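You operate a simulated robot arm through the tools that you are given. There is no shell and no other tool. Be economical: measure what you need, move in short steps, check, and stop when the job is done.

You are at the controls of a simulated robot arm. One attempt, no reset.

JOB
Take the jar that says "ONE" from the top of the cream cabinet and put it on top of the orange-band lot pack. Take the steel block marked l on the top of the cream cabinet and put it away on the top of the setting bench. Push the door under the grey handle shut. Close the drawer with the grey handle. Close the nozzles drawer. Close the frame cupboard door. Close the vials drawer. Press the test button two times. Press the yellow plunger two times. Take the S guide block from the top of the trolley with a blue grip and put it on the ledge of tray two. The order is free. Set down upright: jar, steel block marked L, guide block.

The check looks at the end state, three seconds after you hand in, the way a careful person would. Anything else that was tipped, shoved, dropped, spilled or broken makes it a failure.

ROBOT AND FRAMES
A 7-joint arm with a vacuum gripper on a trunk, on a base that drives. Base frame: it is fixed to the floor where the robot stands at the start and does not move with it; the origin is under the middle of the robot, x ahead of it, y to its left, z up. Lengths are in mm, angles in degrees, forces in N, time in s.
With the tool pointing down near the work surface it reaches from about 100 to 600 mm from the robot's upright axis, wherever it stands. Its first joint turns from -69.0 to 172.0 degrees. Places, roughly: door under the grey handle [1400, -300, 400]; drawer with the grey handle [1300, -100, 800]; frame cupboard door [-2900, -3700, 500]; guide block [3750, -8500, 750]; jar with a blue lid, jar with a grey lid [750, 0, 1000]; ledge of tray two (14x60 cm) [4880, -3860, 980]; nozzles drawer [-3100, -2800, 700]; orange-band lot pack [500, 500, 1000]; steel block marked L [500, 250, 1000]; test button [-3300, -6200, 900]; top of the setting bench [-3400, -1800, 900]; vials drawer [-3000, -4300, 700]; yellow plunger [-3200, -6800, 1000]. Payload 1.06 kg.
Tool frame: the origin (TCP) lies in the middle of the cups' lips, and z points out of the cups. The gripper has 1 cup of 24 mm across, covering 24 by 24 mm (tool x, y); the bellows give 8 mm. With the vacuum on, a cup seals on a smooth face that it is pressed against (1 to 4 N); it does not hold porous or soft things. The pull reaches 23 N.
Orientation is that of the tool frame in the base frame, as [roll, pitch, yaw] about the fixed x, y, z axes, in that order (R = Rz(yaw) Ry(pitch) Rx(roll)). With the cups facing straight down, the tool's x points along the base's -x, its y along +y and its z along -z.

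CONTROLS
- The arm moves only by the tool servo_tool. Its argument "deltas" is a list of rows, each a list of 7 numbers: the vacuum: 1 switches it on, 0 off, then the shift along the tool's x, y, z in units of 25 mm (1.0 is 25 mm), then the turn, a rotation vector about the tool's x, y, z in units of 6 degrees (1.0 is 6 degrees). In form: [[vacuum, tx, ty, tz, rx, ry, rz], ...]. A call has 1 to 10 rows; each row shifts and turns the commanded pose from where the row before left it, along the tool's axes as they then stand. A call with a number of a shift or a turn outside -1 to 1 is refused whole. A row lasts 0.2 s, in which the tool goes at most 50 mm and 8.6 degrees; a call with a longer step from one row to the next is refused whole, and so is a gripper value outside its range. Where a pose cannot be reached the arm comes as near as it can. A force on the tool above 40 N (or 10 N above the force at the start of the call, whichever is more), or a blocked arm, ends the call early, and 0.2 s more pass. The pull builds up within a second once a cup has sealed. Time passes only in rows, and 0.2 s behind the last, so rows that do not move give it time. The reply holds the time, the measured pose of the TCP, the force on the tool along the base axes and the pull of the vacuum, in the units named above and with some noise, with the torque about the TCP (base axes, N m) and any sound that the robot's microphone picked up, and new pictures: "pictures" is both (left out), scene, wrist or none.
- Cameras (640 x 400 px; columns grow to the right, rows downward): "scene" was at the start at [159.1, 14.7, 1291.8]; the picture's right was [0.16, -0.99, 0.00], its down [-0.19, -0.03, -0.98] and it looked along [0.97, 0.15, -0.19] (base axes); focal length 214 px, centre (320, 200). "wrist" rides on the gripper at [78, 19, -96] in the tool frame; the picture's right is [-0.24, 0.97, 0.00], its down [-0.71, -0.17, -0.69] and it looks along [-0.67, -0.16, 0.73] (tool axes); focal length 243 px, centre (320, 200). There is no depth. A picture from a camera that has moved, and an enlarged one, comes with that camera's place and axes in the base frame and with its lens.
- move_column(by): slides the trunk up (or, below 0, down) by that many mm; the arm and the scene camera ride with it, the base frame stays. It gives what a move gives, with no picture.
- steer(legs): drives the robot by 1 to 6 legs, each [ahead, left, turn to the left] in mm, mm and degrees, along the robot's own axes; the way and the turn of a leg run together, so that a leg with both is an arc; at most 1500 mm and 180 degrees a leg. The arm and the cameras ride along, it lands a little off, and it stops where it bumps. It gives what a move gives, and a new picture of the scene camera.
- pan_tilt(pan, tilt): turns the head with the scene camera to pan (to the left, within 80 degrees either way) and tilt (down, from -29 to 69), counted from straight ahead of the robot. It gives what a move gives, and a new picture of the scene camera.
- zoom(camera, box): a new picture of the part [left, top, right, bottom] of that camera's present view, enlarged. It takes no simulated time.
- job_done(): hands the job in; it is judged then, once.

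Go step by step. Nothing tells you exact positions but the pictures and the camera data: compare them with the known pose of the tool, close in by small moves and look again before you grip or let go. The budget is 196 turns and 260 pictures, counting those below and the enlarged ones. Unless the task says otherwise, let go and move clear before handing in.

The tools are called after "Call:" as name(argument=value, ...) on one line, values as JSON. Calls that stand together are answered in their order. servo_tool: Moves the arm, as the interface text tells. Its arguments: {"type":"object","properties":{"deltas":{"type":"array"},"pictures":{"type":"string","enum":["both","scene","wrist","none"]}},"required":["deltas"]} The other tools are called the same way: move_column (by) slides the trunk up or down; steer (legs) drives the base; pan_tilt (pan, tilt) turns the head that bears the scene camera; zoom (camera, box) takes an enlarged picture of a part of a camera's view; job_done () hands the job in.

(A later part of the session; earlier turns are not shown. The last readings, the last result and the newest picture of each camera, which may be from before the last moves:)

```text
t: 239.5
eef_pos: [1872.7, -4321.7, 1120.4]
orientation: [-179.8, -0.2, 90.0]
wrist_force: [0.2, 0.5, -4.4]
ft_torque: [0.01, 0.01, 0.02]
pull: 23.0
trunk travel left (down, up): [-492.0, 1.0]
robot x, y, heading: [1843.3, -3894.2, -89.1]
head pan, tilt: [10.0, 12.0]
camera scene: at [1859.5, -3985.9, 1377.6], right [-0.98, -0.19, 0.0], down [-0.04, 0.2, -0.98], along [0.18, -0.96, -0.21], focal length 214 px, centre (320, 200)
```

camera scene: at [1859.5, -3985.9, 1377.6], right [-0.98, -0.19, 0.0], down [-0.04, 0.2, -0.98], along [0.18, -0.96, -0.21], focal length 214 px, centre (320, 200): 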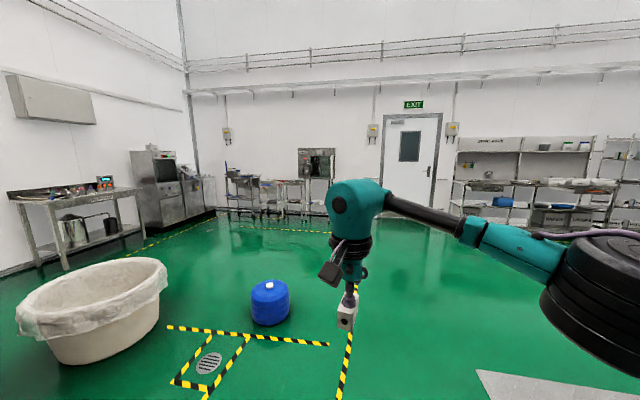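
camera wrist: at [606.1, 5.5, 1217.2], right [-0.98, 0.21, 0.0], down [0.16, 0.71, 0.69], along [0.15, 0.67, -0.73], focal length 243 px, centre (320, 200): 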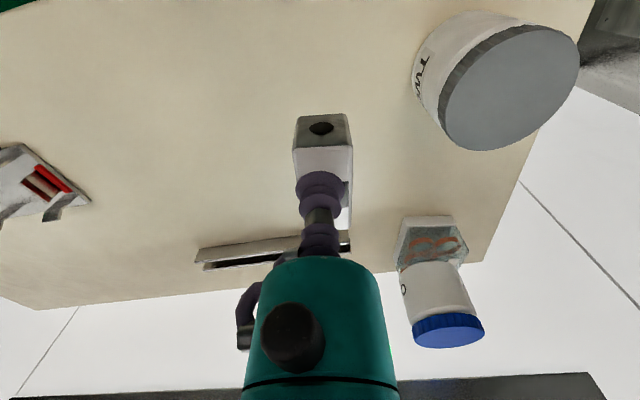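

I was blocked moving right, probably by a bin standing at about (1547,-3730). I check its state.

Call:
pan_tilt(pan=-78, tilt=45)

```text
t: 241.1
eef_pos: [1871.9, -4321.9, 1119.6]
orientation: [-179.8, -0.2, 89.9]
wrist_force: [0.4, -0.4, -3.9]
ft_torque: [0.05, 0.01, -0.01]
pull: 22.7
trunk travel left (down, up): [-492.0, 1.0]
robot x, y, heading: [1845.2, -3894.0, -88.8]
head pan, tilt: [-78.0, 45.0]
camera scene: at [1762.7, -3912.5, 1325.9], right [-0.22, 0.97, 0.0], down [0.69, 0.16, -0.71], along [-0.69, -0.16, -0.71], focal length 214 px, centre (320, 200)
```

scene: 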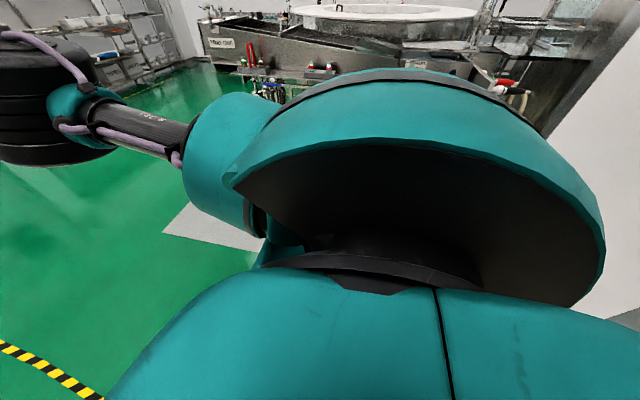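

Call:
steer(legs=[[0, 60, 0], [1000, 0, 0], [0, 0, -90]])

Call:
pan_tilt(pan=-75, tilt=25)

```text
t: 250.9
eef_pos: [1498.9, -4906.1, 1120.4]
orientation: [-179.9, -0.2, -0.2]
wrist_force: [1.0, -0.2, -3.8]
ft_torque: [0.03, -0.01, 0.03]
pull: 23.5
trunk travel left (down, up): [-492.0, 1.0]
robot x, y, heading: [1930.4, -4880.2, -179.3]
head pan, tilt: [-78.0, 45.0]
camera scene: at [1907.7, -4799.2, 1325.9], right [0.98, 0.22, 0.0], down [0.16, -0.69, -0.71], along [-0.16, 0.69, -0.71], focal length 214 px, centre (320, 200)
```

scene: 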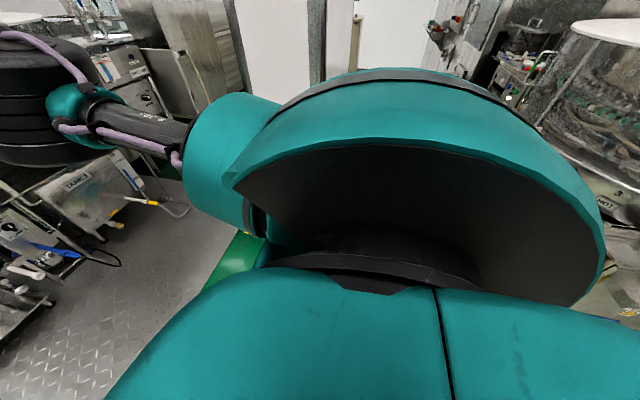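

```text
t: 251.8
eef_pos: [1498.5, -4905.9, 1119.5]
orientation: [-179.8, -0.2, -0.2]
wrist_force: [0.7, 0.1, -4.9]
ft_torque: [0.02, -0.02, -0.01]
pull: 23.1
trunk travel left (down, up): [-492.0, 1.0]
robot x, y, heading: [1930.0, -4875.9, -179.2]
head pan, tilt: [-75.0, 25.0]
camera scene: at [1900.6, -4789.8, 1356.4], right [0.96, 0.27, 0.0], down [0.11, -0.41, -0.91], along [-0.25, 0.87, -0.42], focal length 214 px, centre (320, 200)
```

scene: 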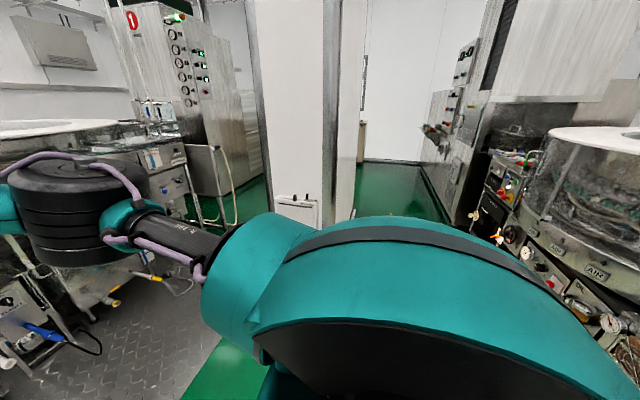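

Call:
zoom(camera="scene", box=[220, 120, 420, 260])

```text
2.86 times, centred on (320, 190) of scene
camera zoom: at [1900.6, -4789.8, 1356.4], right [0.96, 0.27, 0.0], down [0.11, -0.41, -0.91], along [-0.25, 0.87, -0.42], focal length 613 px, centre (320, 229)
```

zoom: 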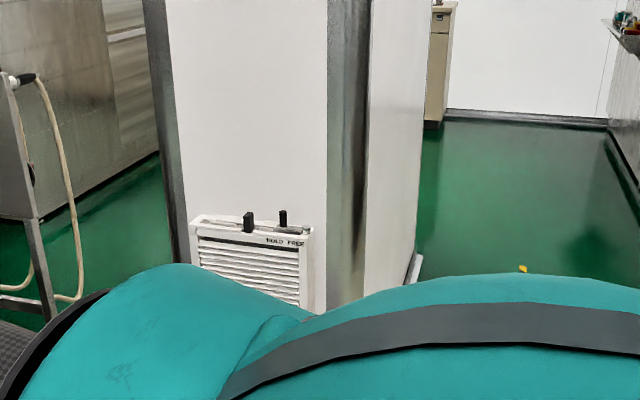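

Call:
steer(legs=[[0, 0, -105]])

Call:
pan_tilt(pan=38, tilt=30)

```text
t: 256.5
eef_pos: [1993.4, -4453.1, 1120.3]
orientation: [-179.7, -0.2, -102.8]
wrist_force: [0.3, 0.0, -4.7]
ft_torque: [-0.04, 0.0, -0.02]
pull: 22.9
trunk travel left (down, up): [-492.0, 1.0]
robot x, y, heading: [1923.4, -4877.2, 78.0]
head pan, tilt: [-75.0, 25.0]
camera scene: at [2018.9, -4872.3, 1356.5], right [0.05, -1.0, 0.0], down [-0.42, -0.02, -0.91], along [0.91, 0.05, -0.42], focal length 214 px, centre (320, 200)
```

scene: 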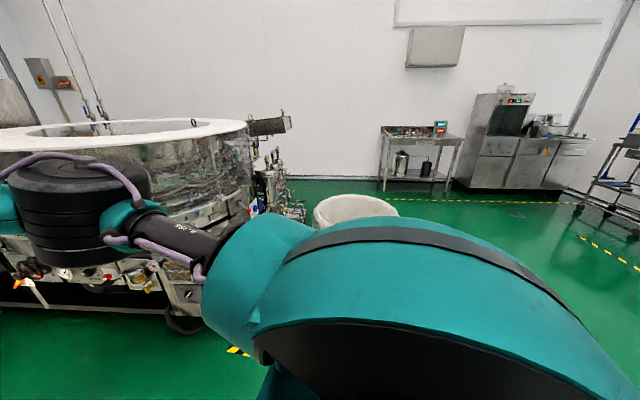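

```text
t: 258.4
eef_pos: [1993.1, -4453.0, 1120.1]
orientation: [-179.9, -0.2, -102.8]
wrist_force: [-0.4, 0.0, -5.2]
ft_torque: [0.0, 0.01, 0.03]
pull: 22.9
trunk travel left (down, up): [-492.0, 1.0]
robot x, y, heading: [1928.9, -4877.1, 78.1]
head pan, tilt: [38.0, 30.0]
camera scene: at [1887.2, -4796.1, 1348.5], right [0.9, 0.44, 0.0], down [0.22, -0.45, -0.87], along [-0.38, 0.78, -0.5], focal length 214 px, centre (320, 200)
```

scene: 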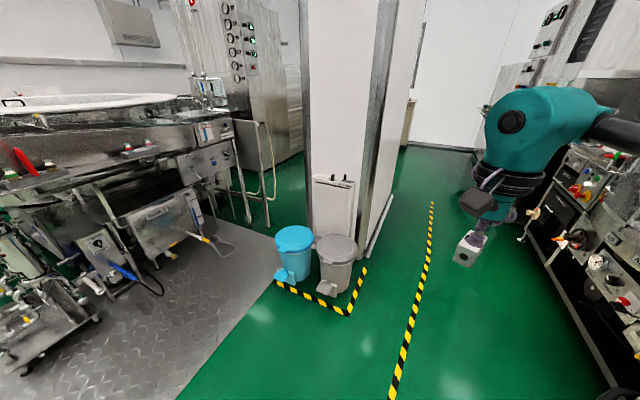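

Both bins are upright and in their marked spot. Now head west: turn, go south to y≈-6300, then advance.

Call:
steer(legs=[[0, 0, 102], [0, 1420, 0], [1400, 0, 0]])

Call:
pan_tilt(pan=-5, tilt=15)

```text
t: 281.9
eef_pos: [159.1, -6417.3, 1120.6]
orientation: [-179.8, -0.3, 2.0]
wrist_force: [0.4, -0.8, -4.2]
ft_torque: [0.01, 0.0, 0.01]
pull: 23.4
trunk travel left (down, up): [-492.0, 1.0]
robot x, y, heading: [586.5, -6370.9, -176.9]
head pan, tilt: [38.0, 30.0]
camera scene: at [516.3, -6431.5, 1348.5], right [-0.66, 0.76, 0.0], down [0.38, 0.33, -0.87], along [-0.65, -0.57, -0.5], focal length 214 px, centre (320, 200)
```

scene: 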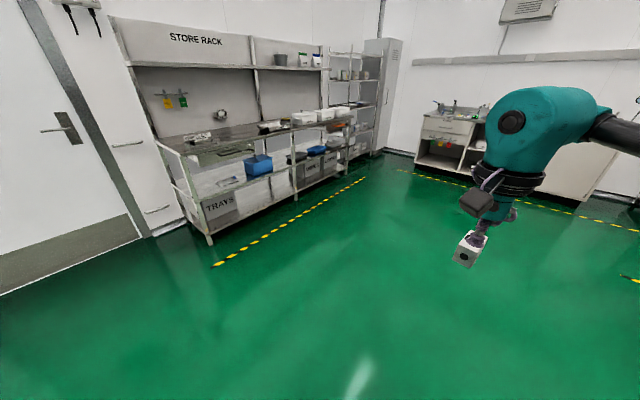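

```text
t: 283.0
eef_pos: [159.8, -6417.0, 1120.1]
orientation: [-179.8, -0.2, 2.0]
wrist_force: [-0.2, -1.2, -6.0]
ft_torque: [-0.02, -0.01, -0.01]
pull: 23.2
trunk travel left (down, up): [-492.0, 1.0]
robot x, y, heading: [588.7, -6373.6, -176.8]
head pan, tilt: [-5.0, 15.0]
camera scene: at [491.4, -6368.9, 1372.7], right [0.03, 1.0, 0.0], down [0.26, -0.01, -0.97], along [-0.97, 0.03, -0.26], focal length 214 px, centre (320, 200)
```

scene: 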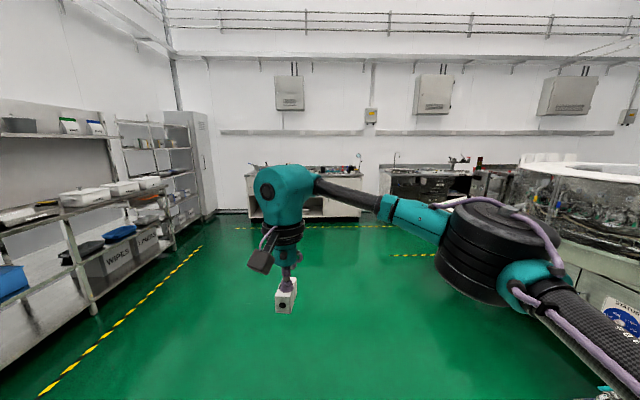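

Benches line the west wall. I advance to x≈-1500 and look north-west.

Call:
steer(legs=[[0, 0, -3], [1450, 0, 0], [700, 0, 0]])

Call:
pan_tilt(pan=10, tilt=15)

Call:
pan_tilt(pan=-62, tilt=10)

```text
t: 294.2
eef_pos: [-2012.0, -6419.9, 1119.9]
orientation: [-179.8, -0.2, 0.1]
wrist_force: [0.5, -0.9, -4.1]
ft_torque: [0.01, -0.03, -0.03]
pull: 23.0
trunk travel left (down, up): [-492.0, 1.0]
robot x, y, heading: [-1579.1, -6385.2, -179.2]
head pan, tilt: [-5.0, 15.0]
camera scene: at [-1678.6, -6382.1, 1372.7], right [0.07, 1.0, 0.0], down [0.26, -0.02, -0.97], along [-0.96, 0.06, -0.26], focal length 214 px, centre (320, 200)
```

scene: 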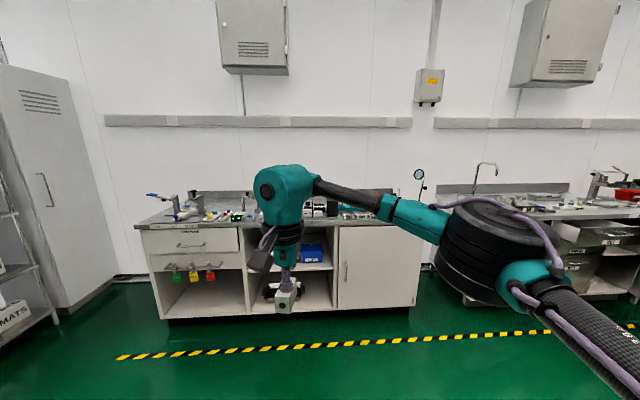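

```text
t: 295.0
eef_pos: [-2011.9, -6420.6, 1120.0]
orientation: [-179.7, -0.1, 0.2]
wrist_force: [0.1, 0.3, -3.9]
ft_torque: [0.02, -0.03, 0.01]
pull: 22.7
trunk travel left (down, up): [-492.0, 1.0]
robot x, y, heading: [-1585.2, -6386.0, -178.8]
head pan, tilt: [10.0, 15.0]
camera scene: at [-1676.7, -6406.3, 1372.7], right [-0.19, 0.98, 0.0], down [0.25, 0.05, -0.97], along [-0.95, -0.19, -0.26], focal length 214 px, centre (320, 200)
```

scene: 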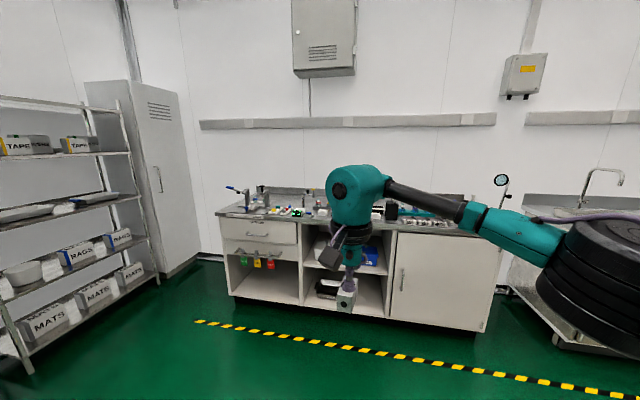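

```text
t: 296.4
eef_pos: [-2011.5, -6419.3, 1119.3]
orientation: [-179.9, -0.2, 0.2]
wrist_force: [0.0, -0.7, -4.1]
ft_torque: [0.03, -0.02, -0.01]
pull: 22.9
trunk travel left (down, up): [-492.0, 1.0]
robot x, y, heading: [-1580.4, -6392.1, -178.5]
head pan, tilt: [-62.0, 10.0]
camera scene: at [-1630.4, -6307.2, 1380.9], right [0.87, 0.49, 0.0], down [0.08, -0.15, -0.98], along [-0.48, 0.86, -0.17], focal length 214 px, centre (320, 200)
```

scene: 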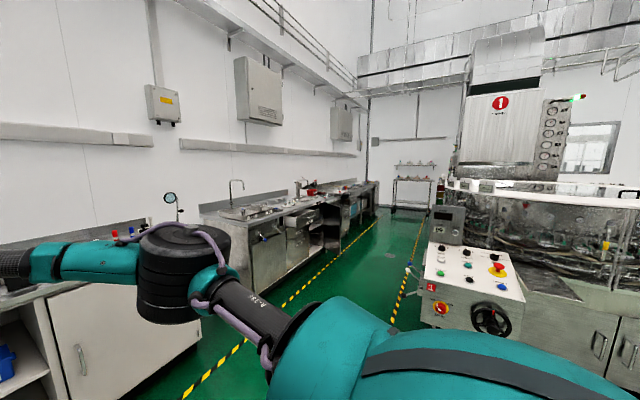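

The aisle north (x≈-2750…-1880) is clear. I carry the block to the setting bench, strafing north while facing the west wall.

Call:
steer(legs=[[600, 0, -1.5], [0, -1450, 0], [0, -1450, 0]])

Call:
pan_tilt(pan=10, tilt=25)

```text
t: 324.7
eef_pos: [-2629.2, -3532.3, 1121.4]
orientation: [-179.8, -0.2, 0.3]
wrist_force: [0.1, -0.5, -4.4]
ft_torque: [0.02, -0.03, 0.01]
pull: 23.1
trunk travel left (down, up): [-492.0, 1.0]
robot x, y, heading: [-2200.7, -3503.2, -179.1]
head pan, tilt: [-62.0, 10.0]
camera scene: at [-2247.5, -3420.0, 1380.9], right [0.87, 0.49, 0.0], down [0.08, -0.15, -0.98], along [-0.48, 0.86, -0.17], focal length 214 px, centre (320, 200)
```

scene: 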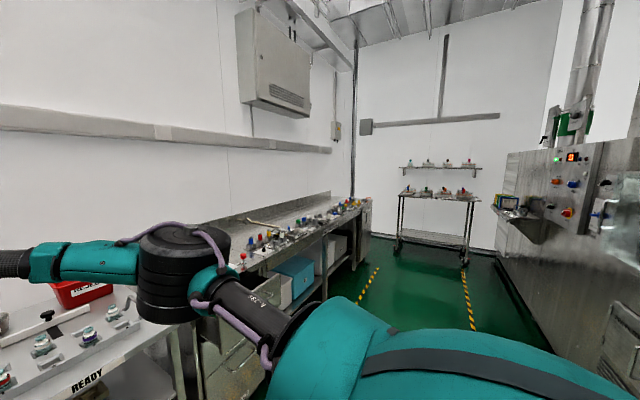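

```text
t: 326.1
eef_pos: [-2629.7, -3531.4, 1119.7]
orientation: [-179.9, -0.2, 0.2]
wrist_force: [-0.8, -0.3, -4.9]
ft_torque: [0.02, -0.04, -0.02]
pull: 23.2
trunk travel left (down, up): [-492.0, 1.0]
robot x, y, heading: [-2199.3, -3498.7, -178.9]
head pan, tilt: [10.0, 25.0]
camera scene: at [-2292.8, -3519.0, 1356.5], right [-0.19, 0.98, 0.0], down [0.41, 0.08, -0.91], along [-0.89, -0.17, -0.42], focal length 214 px, centre (320, 200)
```

scene: 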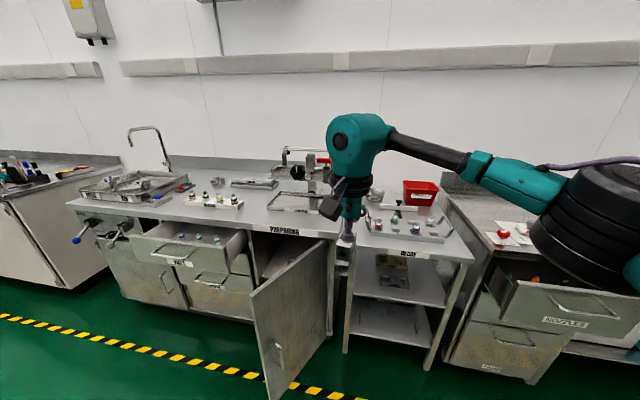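

I see the frame cupboard door, vials and nozzles drawers open here. First continue north to the setting bench.

Call:
steer(legs=[[0, -1300, 0], [0, -300, 0]])

Call:
pan_tilt(pan=20, tilt=30)

Call:
servo_tool(deltas=[[1, 0, 0, 0, 0, 0, 0]], pictures="wrist")

```text
t: 340.7
eef_pos: [-2620.2, -1899.5, 1119.8]
orientation: [-179.8, -0.2, -2.5]
wrist_force: [-0.4, 0.3, -4.1]
ft_torque: [0.02, -0.06, -0.01]
pull: 22.7
trunk travel left (down, up): [-492.0, 1.0]
robot x, y, heading: [-2188.5, -1891.0, 178.5]
head pan, tilt: [10.0, 25.0]
camera scene: at [-2283.1, -1901.9, 1356.5], right [-0.15, 0.99, 0.0], down [0.42, 0.06, -0.91], along [-0.9, -0.13, -0.42], focal length 214 px, centre (320, 200)
```

scene: 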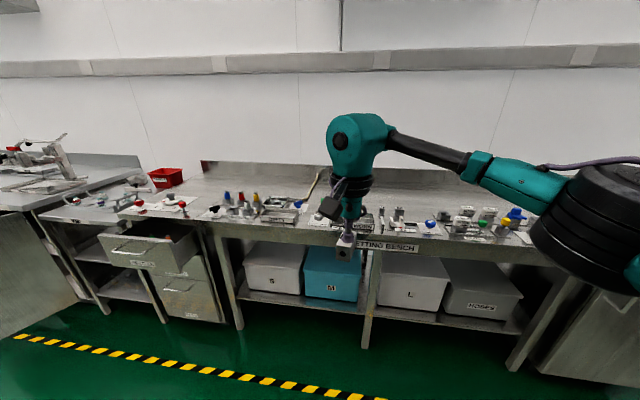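

```text
t: 341.4
eef_pos: [-2619.8, -1899.5, 1120.5]
orientation: [-179.9, -0.1, -2.5]
wrist_force: [0.4, -0.3, -4.3]
ft_torque: [0.03, 0.01, 0.0]
pull: 22.9
trunk travel left (down, up): [-492.0, 1.0]
robot x, y, heading: [-2190.0, -1888.1, 178.5]
head pan, tilt: [20.0, 30.0]
camera scene: at [-2277.8, -1917.2, 1348.5], right [-0.32, 0.95, 0.0], down [0.47, 0.16, -0.87], along [-0.82, -0.27, -0.5], focal length 214 px, centre (320, 200)
```

scene: 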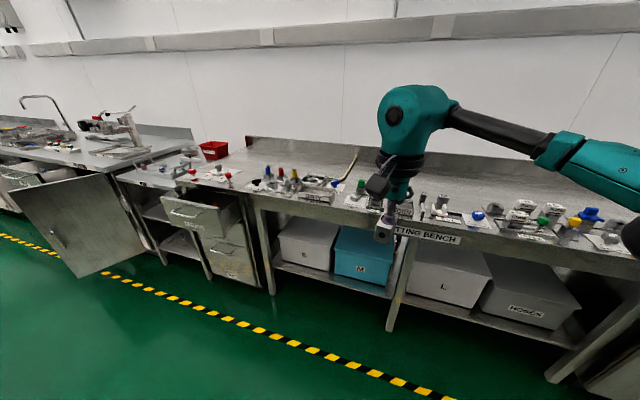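

```text
t: 341.8
eef_pos: [-2620.2, -1899.8, 1120.5]
orientation: [-179.8, -0.1, -2.6]
wrist_force: [0.1, 0.0, -4.6]
ft_torque: [0.0, -0.02, 0.03]
pull: 22.5
trunk travel left (down, up): [-492.0, 1.0]
robot x, y, heading: [-2191.9, -1887.2, 178.6]
head pan, tilt: [20.0, 30.0]
camera wrist: at [-2542.4, -1921.8, 1215.3], right [-0.28, -0.96, 0.0], down [-0.7, 0.2, 0.68], along [-0.66, 0.19, -0.73], focal length 243 px, centre (320, 200)
```

wrist: 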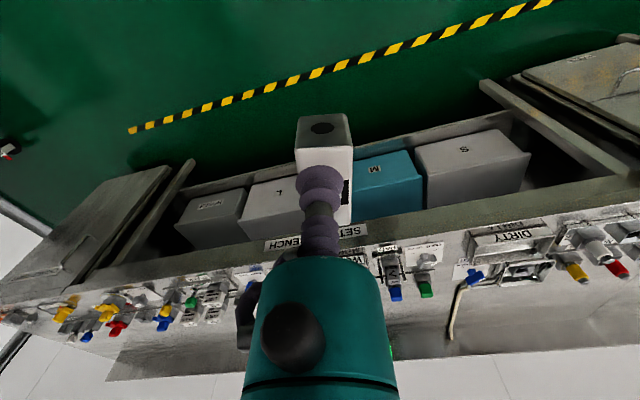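

The setting bench's front strip holds many small parts; the rear half looks free. Zoom for a clear spot.

Call:
zoom(camera="scene", box=[230, 110, 440, 250])

Call:
zoom(camera="scene", box=[400, 120, 640, 280])

```text
2.86 times, centred on (335, 180) of scene
camera zoom: at [-2277.8, -1917.2, 1348.5], right [-0.32, 0.95, 0.0], down [0.47, 0.16, -0.87], along [-0.82, -0.27, -0.5], focal length 613 px, centre (277, 257)
```

zoom: 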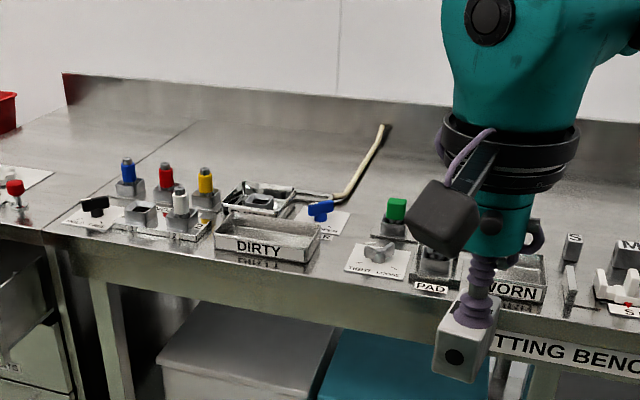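

```text
2.50 times, centred on (520, 200) of scene
camera zoom: at [-2277.8, -1917.2, 1348.5], right [-0.32, 0.95, 0.0], down [0.47, 0.16, -0.87], along [-0.82, -0.27, -0.5], focal length 536 px, centre (-180, 200)
```

zoom: 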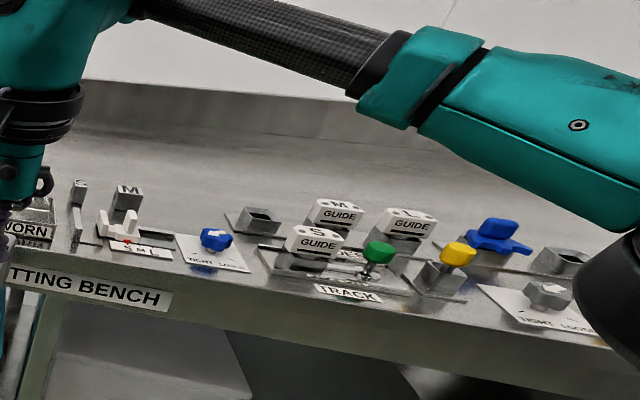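

Behind the blue-knob card on the right there's a clear patch near (-3300,-1530). I approach and look from above.

Call:
steer(legs=[[0, -358, 1], [540, 0, 0]])

Call:
pan_tilt(pan=12, tilt=38)

Call:
servo_tool(deltas=[[1, 0, 0, 0, 0, 0, 0]], pictures="wrist")

```text
t: 348.2
eef_pos: [-3149.3, -1544.2, 1118.4]
orientation: [-179.8, -0.2, -1.4]
wrist_force: [-0.3, -0.4, -3.9]
ft_torque: [0.0, -0.07, -0.03]
pull: 22.9
trunk travel left (down, up): [-492.0, 1.0]
robot x, y, heading: [-2718.7, -1522.3, 179.5]
head pan, tilt: [20.0, 30.0]
camera scene: at [-2807.1, -1555.8, 1348.5], right [-0.33, 0.94, 0.0], down [0.47, 0.17, -0.87], along [-0.82, -0.29, -0.5], focal length 214 px, centre (320, 200)
```

scene: 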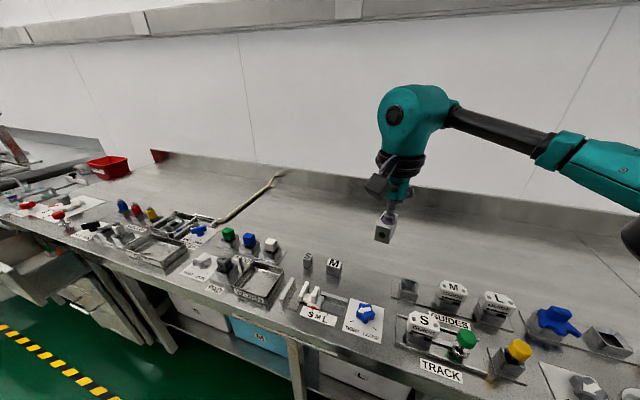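

```text
t: 348.9
eef_pos: [-3149.0, -1544.5, 1120.7]
orientation: [-179.8, -0.3, -1.3]
wrist_force: [0.5, -0.4, -4.2]
ft_torque: [0.01, -0.02, 0.03]
pull: 22.9
trunk travel left (down, up): [-492.0, 1.0]
robot x, y, heading: [-2714.6, -1527.3, 179.4]
head pan, tilt: [12.0, 38.0]
camera scene: at [-2805.9, -1542.9, 1336.2], right [-0.2, 0.98, 0.0], down [0.6, 0.12, -0.79], along [-0.77, -0.16, -0.62], focal length 214 px, centre (320, 200)
```

scene: 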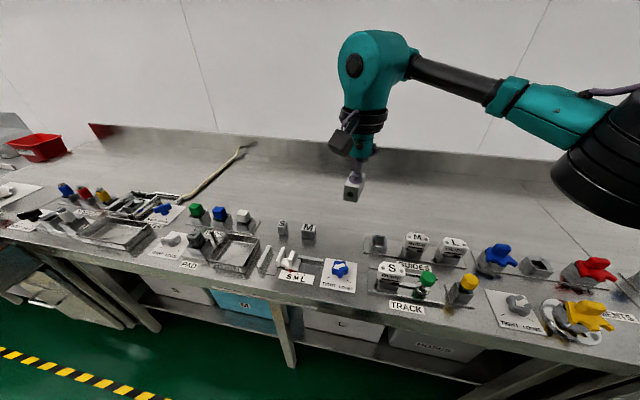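

```text
t: 349.3
eef_pos: [-3149.0, -1545.1, 1120.0]
orientation: [-179.9, -0.3, -1.4]
wrist_force: [-0.6, -0.4, -4.4]
ft_torque: [0.02, -0.04, 0.0]
pull: 22.6
trunk travel left (down, up): [-492.0, 1.0]
robot x, y, heading: [-2718.1, -1526.8, 179.8]
head pan, tilt: [12.0, 38.0]
camera wrist: at [-3071.1, -1565.5, 1215.3], right [-0.26, -0.97, 0.0], down [-0.71, 0.19, 0.68], along [-0.66, 0.18, -0.73], focal length 243 px, centre (320, 200)
```

wrist: 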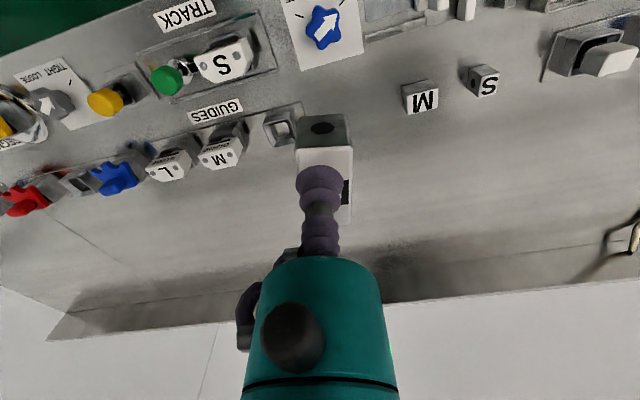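

S and M blocks stand on the bench with a vacant spot beside them: target L at ≈(-3235,-1575). Moving over it and lowering part way.

Call:
servo_tool(deltas=[[1, -0.86, 0.3, 0, 0, 0, 0], [1, -0.86, 0.3, 0, 0, 0, 0], [1, -0.86, 0.3, 0, 0, 0, 0], [1, -0.86, 0.3, 0, 0, 0, 0], [1, 0, 0, 1, 0, 0, 0], [1, 0, 0, 1, 0, 0, 0], [1, 0, 0, 1, 0, 0, 0], [1, 0, 0, 1, 0, 0, 0], [1, 0, 0, 0.6, 0, 0, 0]])

```text
t: 351.3
eef_pos: [-3236.0, -1571.7, 1001.7]
orientation: [-179.7, -0.3, -1.4]
wrist_force: [-0.4, 0.4, -4.7]
ft_torque: [0.05, -0.04, 0.02]
pull: 23.3
trunk travel left (down, up): [-492.0, 1.0]
robot x, y, heading: [-2722.2, -1525.4, 179.6]
head pan, tilt: [12.0, 38.0]
camera scene: at [-2806.1, -1542.9, 1336.1], right [-0.2, 0.98, 0.0], down [0.6, 0.12, -0.79], along [-0.77, -0.16, -0.62], focal length 214 px, centre (320, 200)
camera wrist: at [-3158.4, -1591.8, 1098.2], right [-0.26, -0.97, 0.0], down [-0.71, 0.19, 0.68], along [-0.66, 0.18, -0.73], focal length 243 px, centre (320, 200)
```

scene: 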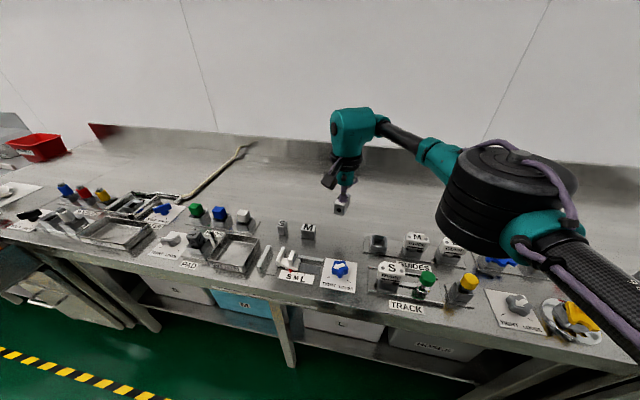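
wrist: 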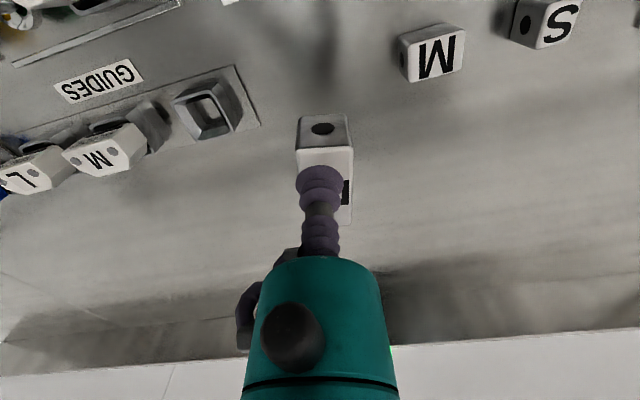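

Spot is clear between M and the GUIDES plate. Lowering further.

Call:
servo_tool(deltas=[[1, 0, 0, 0.8, 0, 0, 0], [1, 0, 0, 0.8, 0, 0, 0], [1, 0, 0, 0.8, 0, 0, 0], [1, 0, 0, 0.6, 0, 0, 0]])

```text
t: 352.3
eef_pos: [-3234.8, -1570.6, 929.0]
orientation: [-179.7, -0.2, -1.3]
wrist_force: [-0.1, -0.2, -4.7]
ft_torque: [0.01, -0.02, 0.01]
pull: 22.8
trunk travel left (down, up): [-492.0, 1.0]
robot x, y, heading: [-2715.7, -1526.7, 179.5]
head pan, tilt: [12.0, 38.0]
camera scene: at [-2806.1, -1543.0, 1336.1], right [-0.2, 0.98, 0.0], down [0.6, 0.12, -0.79], along [-0.77, -0.16, -0.62], focal length 214 px, centre (320, 200)
camera wrist: at [-3157.2, -1591.9, 1024.3], right [-0.26, -0.97, -0.01], down [-0.71, 0.18, 0.68], along [-0.66, 0.18, -0.73], focal length 243 px, centre (320, 200)
```

scene: 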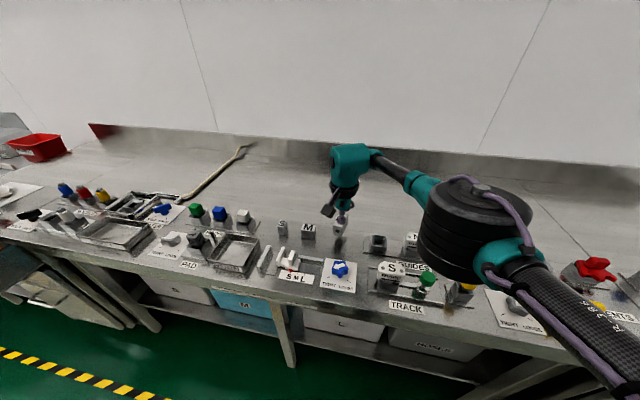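
wrist: 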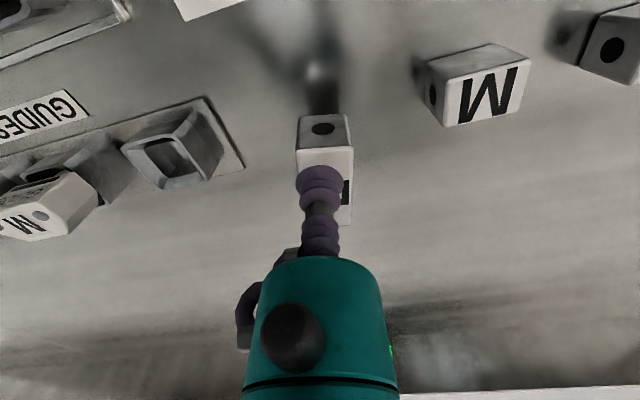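

Close now. Lower the rest gently until contact.

Call:
servo_tool(deltas=[[1, 0, 0, 0.6, 0, 0, 0], [1, 0, 0, 0.4, 0, 0, 0], [1, 0, 0, 0.15, 0, 0, 0], [1, 0, 0, 0.12, 0, 0, 0]], pictures="wrist")

```text
t: 353.3
eef_pos: [-3235.5, -1571.1, 898.5]
orientation: [-179.8, 0.0, -1.5]
wrist_force: [0.3, 1.0, -0.5]
ft_torque: [0.02, 0.09, 0.0]
pull: 22.2
trunk travel left (down, up): [-492.0, 1.0]
robot x, y, heading: [-2718.9, -1523.4, 179.7]
head pan, tilt: [12.0, 38.0]
camera wrist: at [-3157.2, -1592.1, 993.2], right [-0.26, -0.97, 0.0], down [-0.71, 0.19, 0.68], along [-0.66, 0.18, -0.73], focal length 243 px, centre (320, 200)
```

wrist: 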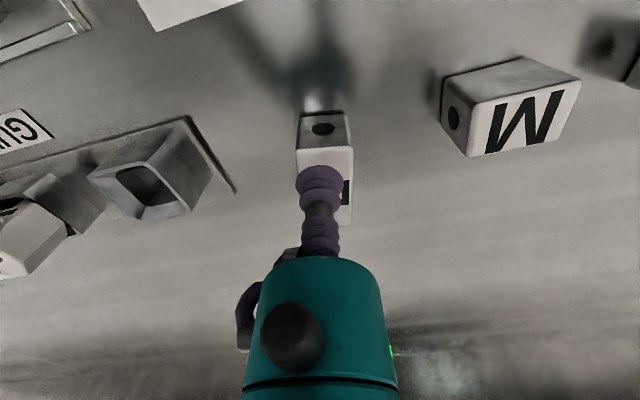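

Contact is starting (load coming off). Two more mm, then release and rise.

Call:
servo_tool(deltas=[[1, 0, 0, 0.08, 0, 0, 0], [1, 0, 0, 0, 0, 0, 0], [0, 0, 0, 0, 0, 0, 0], [0, 0, 0, 0, 0, 0, 0], [0, 0, 0, 0, 0, 0, 0], [0, 0, 0, 0, 0, 0, 0], [0, 0, 0, -0.15, 0, 0, 0], [0, 0, 0, -0.4, 0, 0, 0], [0, 0, 0, -1, 0, 0, 0], [0, 0, 0, -1, 0, 0, 0]])

```text
t: 355.5
eef_pos: [-3233.4, -1573.1, 957.2]
orientation: [-179.8, -0.2, -1.4]
wrist_force: [-0.1, -0.4, -0.9]
ft_torque: [-0.03, 0.03, 0.07]
pull: 0.0
trunk travel left (down, up): [-492.0, 1.0]
robot x, y, heading: [-2718.6, -1524.9, 179.6]
head pan, tilt: [12.0, 38.0]
camera scene: at [-2805.6, -1542.9, 1336.2], right [-0.2, 0.98, 0.0], down [0.6, 0.12, -0.79], along [-0.77, -0.16, -0.62], focal length 214 px, centre (320, 200)
camera wrist: at [-3155.4, -1593.3, 1054.0], right [-0.26, -0.97, 0.0], down [-0.71, 0.19, 0.68], along [-0.66, 0.18, -0.73], focal length 243 px, centre (320, 200)
```

scene: 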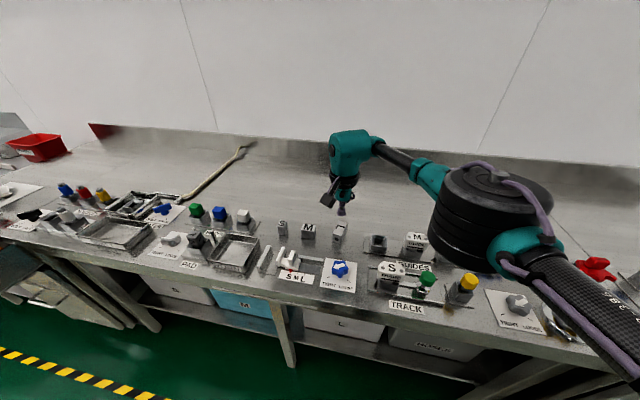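
wrist: 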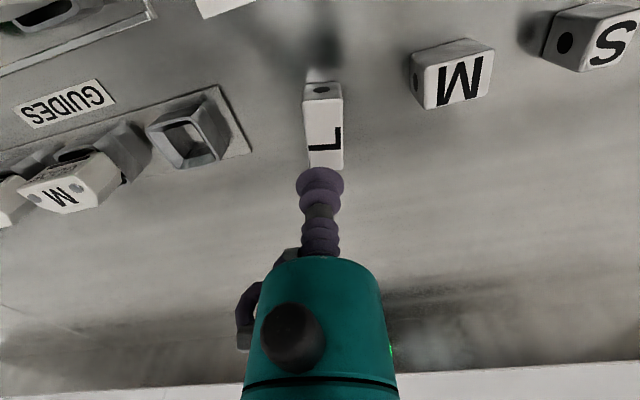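

Block L is placed upright beside M. Now lift clear, back off and prepare the forward-pointing tool for the drawers.

Call:
servo_tool(deltas=[[0, 0, 0, -1, 0, 0, 0], [0, 0, 0, -1, 0, 0, 0], [0, 0, 0, -1, 0, 0, 0], [0, 0, 0, -1, 0, 0, 0], [0, 0, 0, -1, 0, 0, 0], [0, 0, 0, -1, 0, 0, 0], [0, 0, 0, -1, 0, 0, 0]], pictures="none")

Call:
steer(legs=[[-550, 0, 0], [0, 1150, 0]])

Call:
servo_tool(deltas=[[0, 0, 0, 0, 0, -1, 0], [0, 0, 0, 0, 0, -1, 0], [0, 0, 0, 0, 0, -1, 0], [0, 0, 0, 0, 0, -1, 0], [0, 0, 0, 0, 0, -1, 0], [0, 0, 0, 0, 0, -1, 0], [0, 0, 0, 0, 0, -1, 0], [0, 0, 0, 0, 0, -1, 0], [0, 0, 0, 0, 0, -1, 0], [0, 0, 0, 0, 0, -1, 0]], pictures="none")

Call:
servo_tool(deltas=[[0, 0, 0, 0, 0, -1, 0], [0, 0, 0, 0, 0, -1, 0], [0, 0, 0, 0, 0, -1, 0], [0, 0, 0, 0, 0, -1, 0], [0, 0, 0, 0, 0, -1, 0]], pictures="none")

Call:
pan_tilt(pan=15, tilt=30)

```text
t: 357.1
eef_pos: [-3233.7, -1572.0, 1134.9]
orientation: [-179.8, -0.2, -1.4]
wrist_force: [-0.2, 0.3, 0.3]
ft_torque: [0.02, -0.02, 0.02]
pull: 0.1
trunk travel left (down, up): [-492.0, 1.0]
robot x, y, heading: [-2716.0, -1528.6, 179.3]
head pan, tilt: [12.0, 38.0]
```

```text
t: 370.4
eef_pos: [-2710.3, -2737.7, 1135.2]
orientation: [-179.7, -0.2, -2.7]
wrist_force: [-0.2, 0.4, 0.3]
ft_torque: [-0.01, 0.03, -0.02]
pull: 0.1
trunk travel left (down, up): [-492.0, 1.0]
robot x, y, heading: [-2194.1, -2704.5, 178.4]
head pan, tilt: [12.0, 38.0]
camera scene: at [-2280.7, -2717.3, 1336.2], right [-0.18, 0.98, 0.0], down [0.61, 0.11, -0.79], along [-0.78, -0.14, -0.62], focal length 214 px, centre (320, 200)
```

scene: 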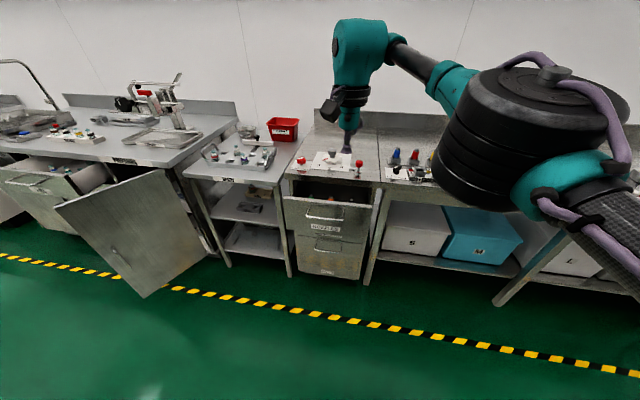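

```text
t: 372.6
eef_pos: [-2711.8, -2736.8, 1133.0]
orientation: [-179.6, 59.8, -2.3]
wrist_force: [0.8, -0.7, 0.6]
ft_torque: [-0.01, -0.02, 0.02]
pull: 0.1
trunk travel left (down, up): [-492.0, 1.0]
robot x, y, heading: [-2195.2, -2699.4, 178.4]
head pan, tilt: [12.0, 38.0]
```

```text
t: 373.8
eef_pos: [-2710.7, -2737.6, 1133.8]
orientation: [-108.4, 89.9, 69.0]
wrist_force: [-0.3, -0.8, 0.5]
ft_torque: [0.01, -0.01, -0.03]
pull: 0.1
trunk travel left (down, up): [-492.0, 1.0]
robot x, y, heading: [-2190.1, -2700.9, 178.2]
head pan, tilt: [12.0, 38.0]
```

```text
t: 374.5
eef_pos: [-2712.1, -2736.4, 1133.0]
orientation: [-131.0, 89.7, 46.3]
wrist_force: [-0.8, 0.2, 0.5]
ft_torque: [-0.03, 0.0, 0.02]
pull: 0.0
trunk travel left (down, up): [-492.0, 1.0]
robot x, y, heading: [-2195.3, -2702.9, 178.1]
head pan, tilt: [15.0, 30.0]
camera scene: at [-2283.8, -2722.6, 1348.5], right [-0.23, 0.97, 0.0], down [0.49, 0.11, -0.87], along [-0.84, -0.2, -0.5], focal length 214 px, centre (320, 200)
```

scene: 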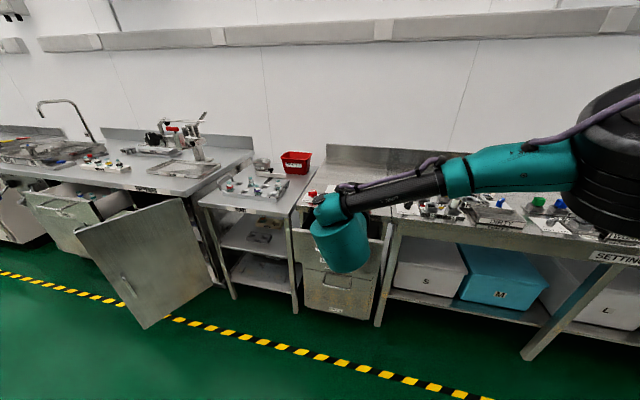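

Nozzles drawer front is ≈(-2920,-2803), handle z≈734; I'll push at z≈790. Extend the tool forward first (so the elbow stays behind it), then lower the trunk.

Call:
servo_tool(deltas=[[0, 0, 0, 1, 0, 0, 0], [0, 0, 0, 1, 0, 0, 0], [0, 0, 0, 1, 0, 0, 0], [0, 0, 0, 1, 0, 0, 0], [0, 0, 0, 1, 0, 0, 0], [0, 0, 0, 1, 0, 0, 0]], pictures="none")

Call:
move_column(by=-343)

Call:
steer(legs=[[-100, 70, 1.5]])

Call:
pan_tilt(pan=0, tilt=25)

```text
t: 375.9
eef_pos: [-2859.8, -2729.5, 1133.4]
orientation: [-124.1, 89.8, 53.2]
wrist_force: [1.0, 0.4, 0.3]
ft_torque: [-0.01, -0.01, 0.0]
pull: 0.0
trunk travel left (down, up): [-492.0, 1.0]
robot x, y, heading: [-2194.3, -2702.9, 178.1]
head pan, tilt: [15.0, 30.0]
```

```text
t: 379.3
eef_pos: [-2859.2, -2730.0, 790.6]
orientation: [-120.4, 89.7, 57.1]
wrist_force: [0.4, 0.1, -0.1]
ft_torque: [-0.01, 0.0, 0.0]
pull: 0.1
trunk travel left (down, up): [-149.0, 344.0]
robot x, y, heading: [-2193.3, -2700.8, 178.2]
head pan, tilt: [15.0, 30.0]
```

```text
t: 380.6
eef_pos: [-2762.3, -2820.9, 790.6]
orientation: [-127.5, 89.7, 51.3]
wrist_force: [0.1, 0.1, 0.1]
ft_torque: [-0.02, 0.02, -0.01]
pull: 0.0
trunk travel left (down, up): [-149.0, 344.0]
robot x, y, heading: [-2097.3, -2775.0, 179.8]
head pan, tilt: [15.0, 30.0]
camera scene: at [-2329.0, -2797.4, 985.6], right [-0.25, 0.97, 0.0], down [0.48, 0.13, -0.87], along [-0.84, -0.22, -0.5], focal length 214 px, centre (320, 200)
```

scene: 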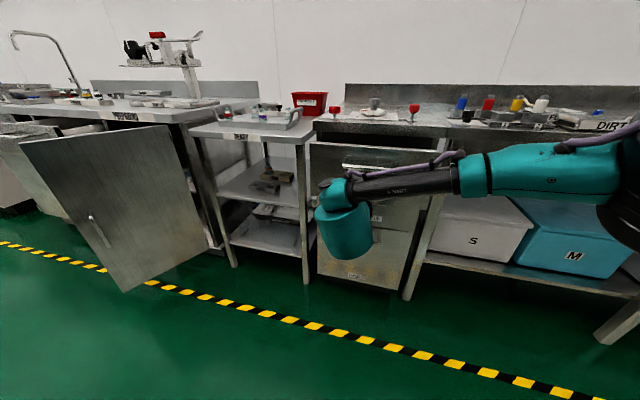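

```text
t: 381.3
eef_pos: [-2760.4, -2821.6, 790.9]
orientation: [-126.1, 89.7, 52.7]
wrist_force: [1.2, 0.4, 0.2]
ft_torque: [-0.01, 0.0, 0.02]
pull: 0.1
trunk travel left (down, up): [-149.0, 344.0]
robot x, y, heading: [-2099.0, -2773.5, 179.8]
head pan, tilt: [0.0, 25.0]
camera scene: at [-2333.7, -2774.0, 993.6], right [0.0, 1.0, 0.0], down [0.42, 0.0, -0.91], along [-0.91, 0.0, -0.42], focal length 214 px, centre (320, 200)
```

scene: 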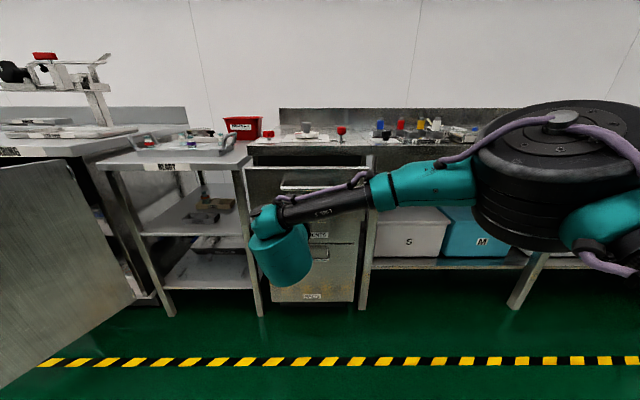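

Call:
zoom(camera="scene", box=[220, 120, 420, 320])

```text
2.00 times, centred on (320, 220) of scene
camera zoom: at [-2333.7, -2774.0, 993.6], right [0.0, 1.0, 0.0], down [0.42, 0.0, -0.91], along [-0.91, 0.0, -0.42], focal length 429 px, centre (320, 160)
```

zoom: 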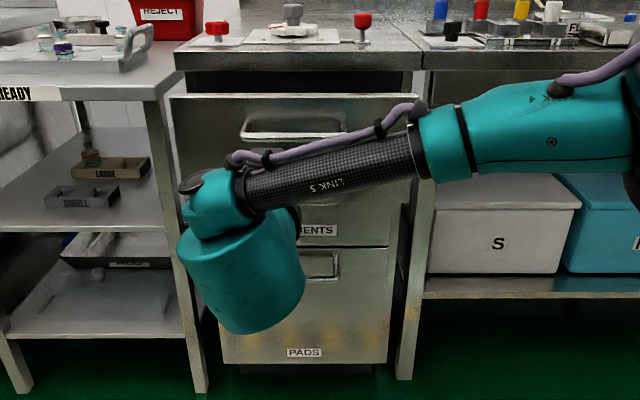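

Three drawers stacked; only the top (NOZZLES) is open, panel top z≈821, handle ~750. I'll push at z≈797 and drive forward.

Call:
servo_tool(deltas=[[0, -0.28, 0, 0, 0, 0, 0]], pictures="none")

Call:
steer(legs=[[200, 0, 0]])

Call:
zoom(camera="scene", box=[180, 80, 460, 320])

```text
t: 381.7
eef_pos: [-2760.8, -2819.9, 798.1]
orientation: [-137.8, 89.6, 41.0]
wrist_force: [-0.5, 0.9, -0.9]
ft_torque: [0.01, -0.02, 0.04]
pull: 0.1
trunk travel left (down, up): [-149.0, 344.0]
robot x, y, heading: [-2097.3, -2774.2, 179.8]
head pan, tilt: [0.0, 25.0]
```

```text
t: 383.3
eef_pos: [-2958.0, -2818.6, 797.9]
orientation: [-128.1, 89.7, 50.9]
wrist_force: [-0.1, 0.1, 0.0]
ft_torque: [0.03, 0.0, 0.0]
pull: 0.0
trunk travel left (down, up): [-149.0, 344.0]
robot x, y, heading: [-2293.3, -2772.2, 179.7]
head pan, tilt: [0.0, 25.0]
camera scene: at [-2531.0, -2773.0, 993.6], right [0.0, 1.0, 0.0], down [0.42, 0.0, -0.91], along [-0.91, 0.0, -0.42], focal length 214 px, centre (320, 200)
```

scene: 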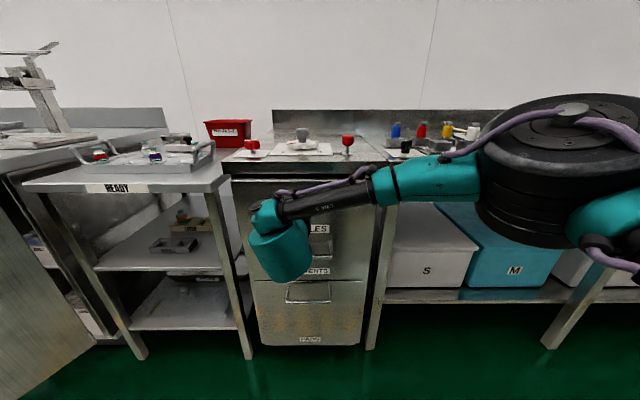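

```text
1.67 times, centred on (320, 200) of scene
camera zoom: at [-2531.0, -2773.0, 993.6], right [0.0, 1.0, 0.0], down [0.42, 0.0, -0.91], along [-0.91, 0.0, -0.42], focal length 358 px, centre (320, 200)
```

zoom: 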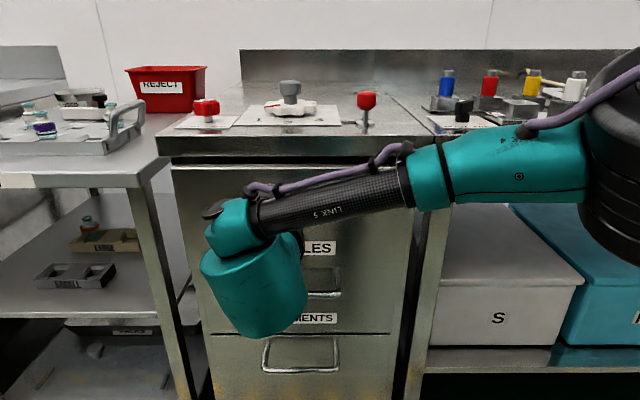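

Moving with it; keep pushing in stages.

Call:
steer(legs=[[60, 0, 0]])

Call:
servo_tool(deltas=[[0, 0, 0, 0.4, 0, 0, 0], [0, 0, 0, 0.4, 0, 0, 0], [0, 0, 0, 0.4, 0, 0, 0], [0, 0, 0, 0.4, 0, 0, 0], [0, 0, 0, 0.4, 0, 0, 0]], pictures="scene")

```text
t: 384.3
eef_pos: [-3020.6, -2817.7, 799.1]
orientation: [-128.1, 89.8, 50.7]
wrist_force: [0.1, -0.1, 0.2]
ft_torque: [-0.01, -0.01, 0.01]
pull: 0.1
trunk travel left (down, up): [-149.0, 344.0]
robot x, y, heading: [-2352.9, -2773.0, 179.6]
head pan, tilt: [0.0, 25.0]
camera scene: at [-2591.5, -2772.5, 993.6], right [0.01, 1.0, 0.0], down [0.42, 0.0, -0.91], along [-0.91, 0.0, -0.42], focal length 214 px, centre (320, 200)
```

scene: 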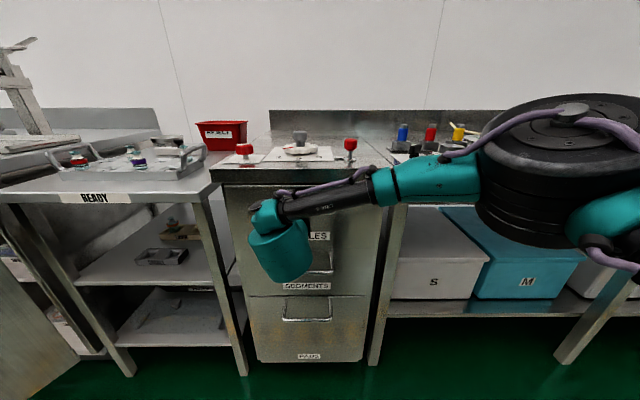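

```text
t: 385.4
eef_pos: [-3054.9, -2818.9, 796.8]
orientation: [-164.0, 89.6, 14.9]
wrist_force: [28.0, 9.5, 9.9]
ft_torque: [0.16, -0.92, 0.52]
pull: 0.1
trunk travel left (down, up): [-149.0, 344.0]
robot x, y, heading: [-2355.5, -2773.3, 179.8]
head pan, tilt: [0.0, 25.0]
stopped in row 5: the force on the tool passed its limit at 58 N (the readings are from after the stop); the commanded pose is now the measured one
camera scene: at [-2587.4, -2770.9, 994.5], right [0.01, 1.0, 0.0], down [0.42, 0.0, -0.91], along [-0.91, 0.01, -0.42], focal length 214 px, centre (320, 200)
```

scene: 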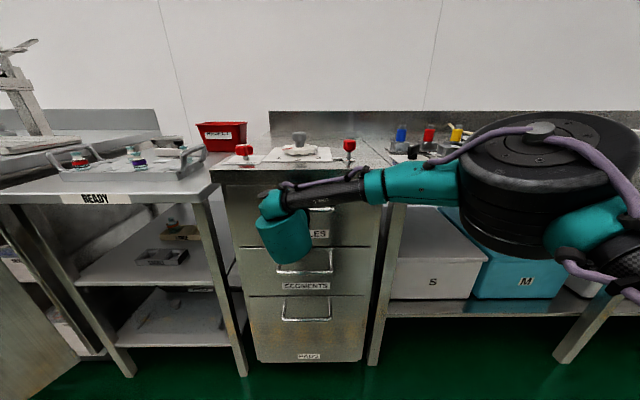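

The nozzles drawer is shut flush. Next the frame cupboard door: hinge ≈(-3055,-3634), open ~60°, free edge ≈(-2726,-3822). Back off and move beside it to refine.

Call:
steer(legs=[[-300, 0, 0], [0, 740, 0]])

Call:
pan_tilt(pan=22, tilt=25)

```text
t: 393.9
eef_pos: [-2750.0, -3575.6, 793.1]
orientation: [-160.6, 89.2, 19.9]
wrist_force: [-0.2, 0.1, 0.2]
ft_torque: [0.02, 0.01, -0.05]
pull: 0.0
trunk travel left (down, up): [-149.0, 344.0]
robot x, y, heading: [-2046.5, -3506.1, -178.7]
head pan, tilt: [0.0, 25.0]
camera scene: at [-2284.7, -3514.4, 993.6], right [-0.02, 1.0, 0.0], down [0.42, 0.01, -0.91], along [-0.91, -0.02, -0.42], focal length 214 px, centre (320, 200)
```

scene: 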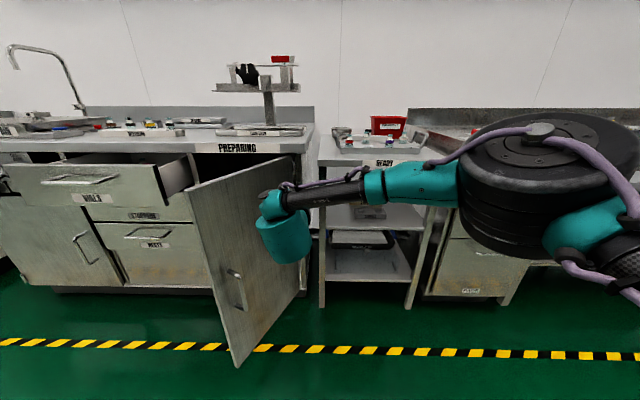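

```text
t: 394.7
eef_pos: [-2751.0, -3574.9, 795.0]
orientation: [-160.9, 89.1, 19.7]
wrist_force: [0.1, 0.2, 0.7]
ft_torque: [0.0, 0.01, -0.02]
pull: 0.0
trunk travel left (down, up): [-149.0, 344.0]
robot x, y, heading: [-2047.3, -3507.3, -178.6]
head pan, tilt: [22.0, 25.0]
camera scene: at [-2277.2, -3548.7, 993.6], right [-0.39, 0.92, 0.0], down [0.39, 0.17, -0.91], along [-0.83, -0.36, -0.42], focal length 214 px, centre (320, 200)
```

scene: 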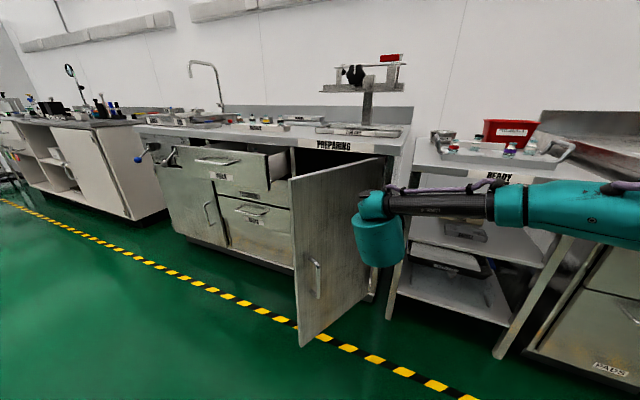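

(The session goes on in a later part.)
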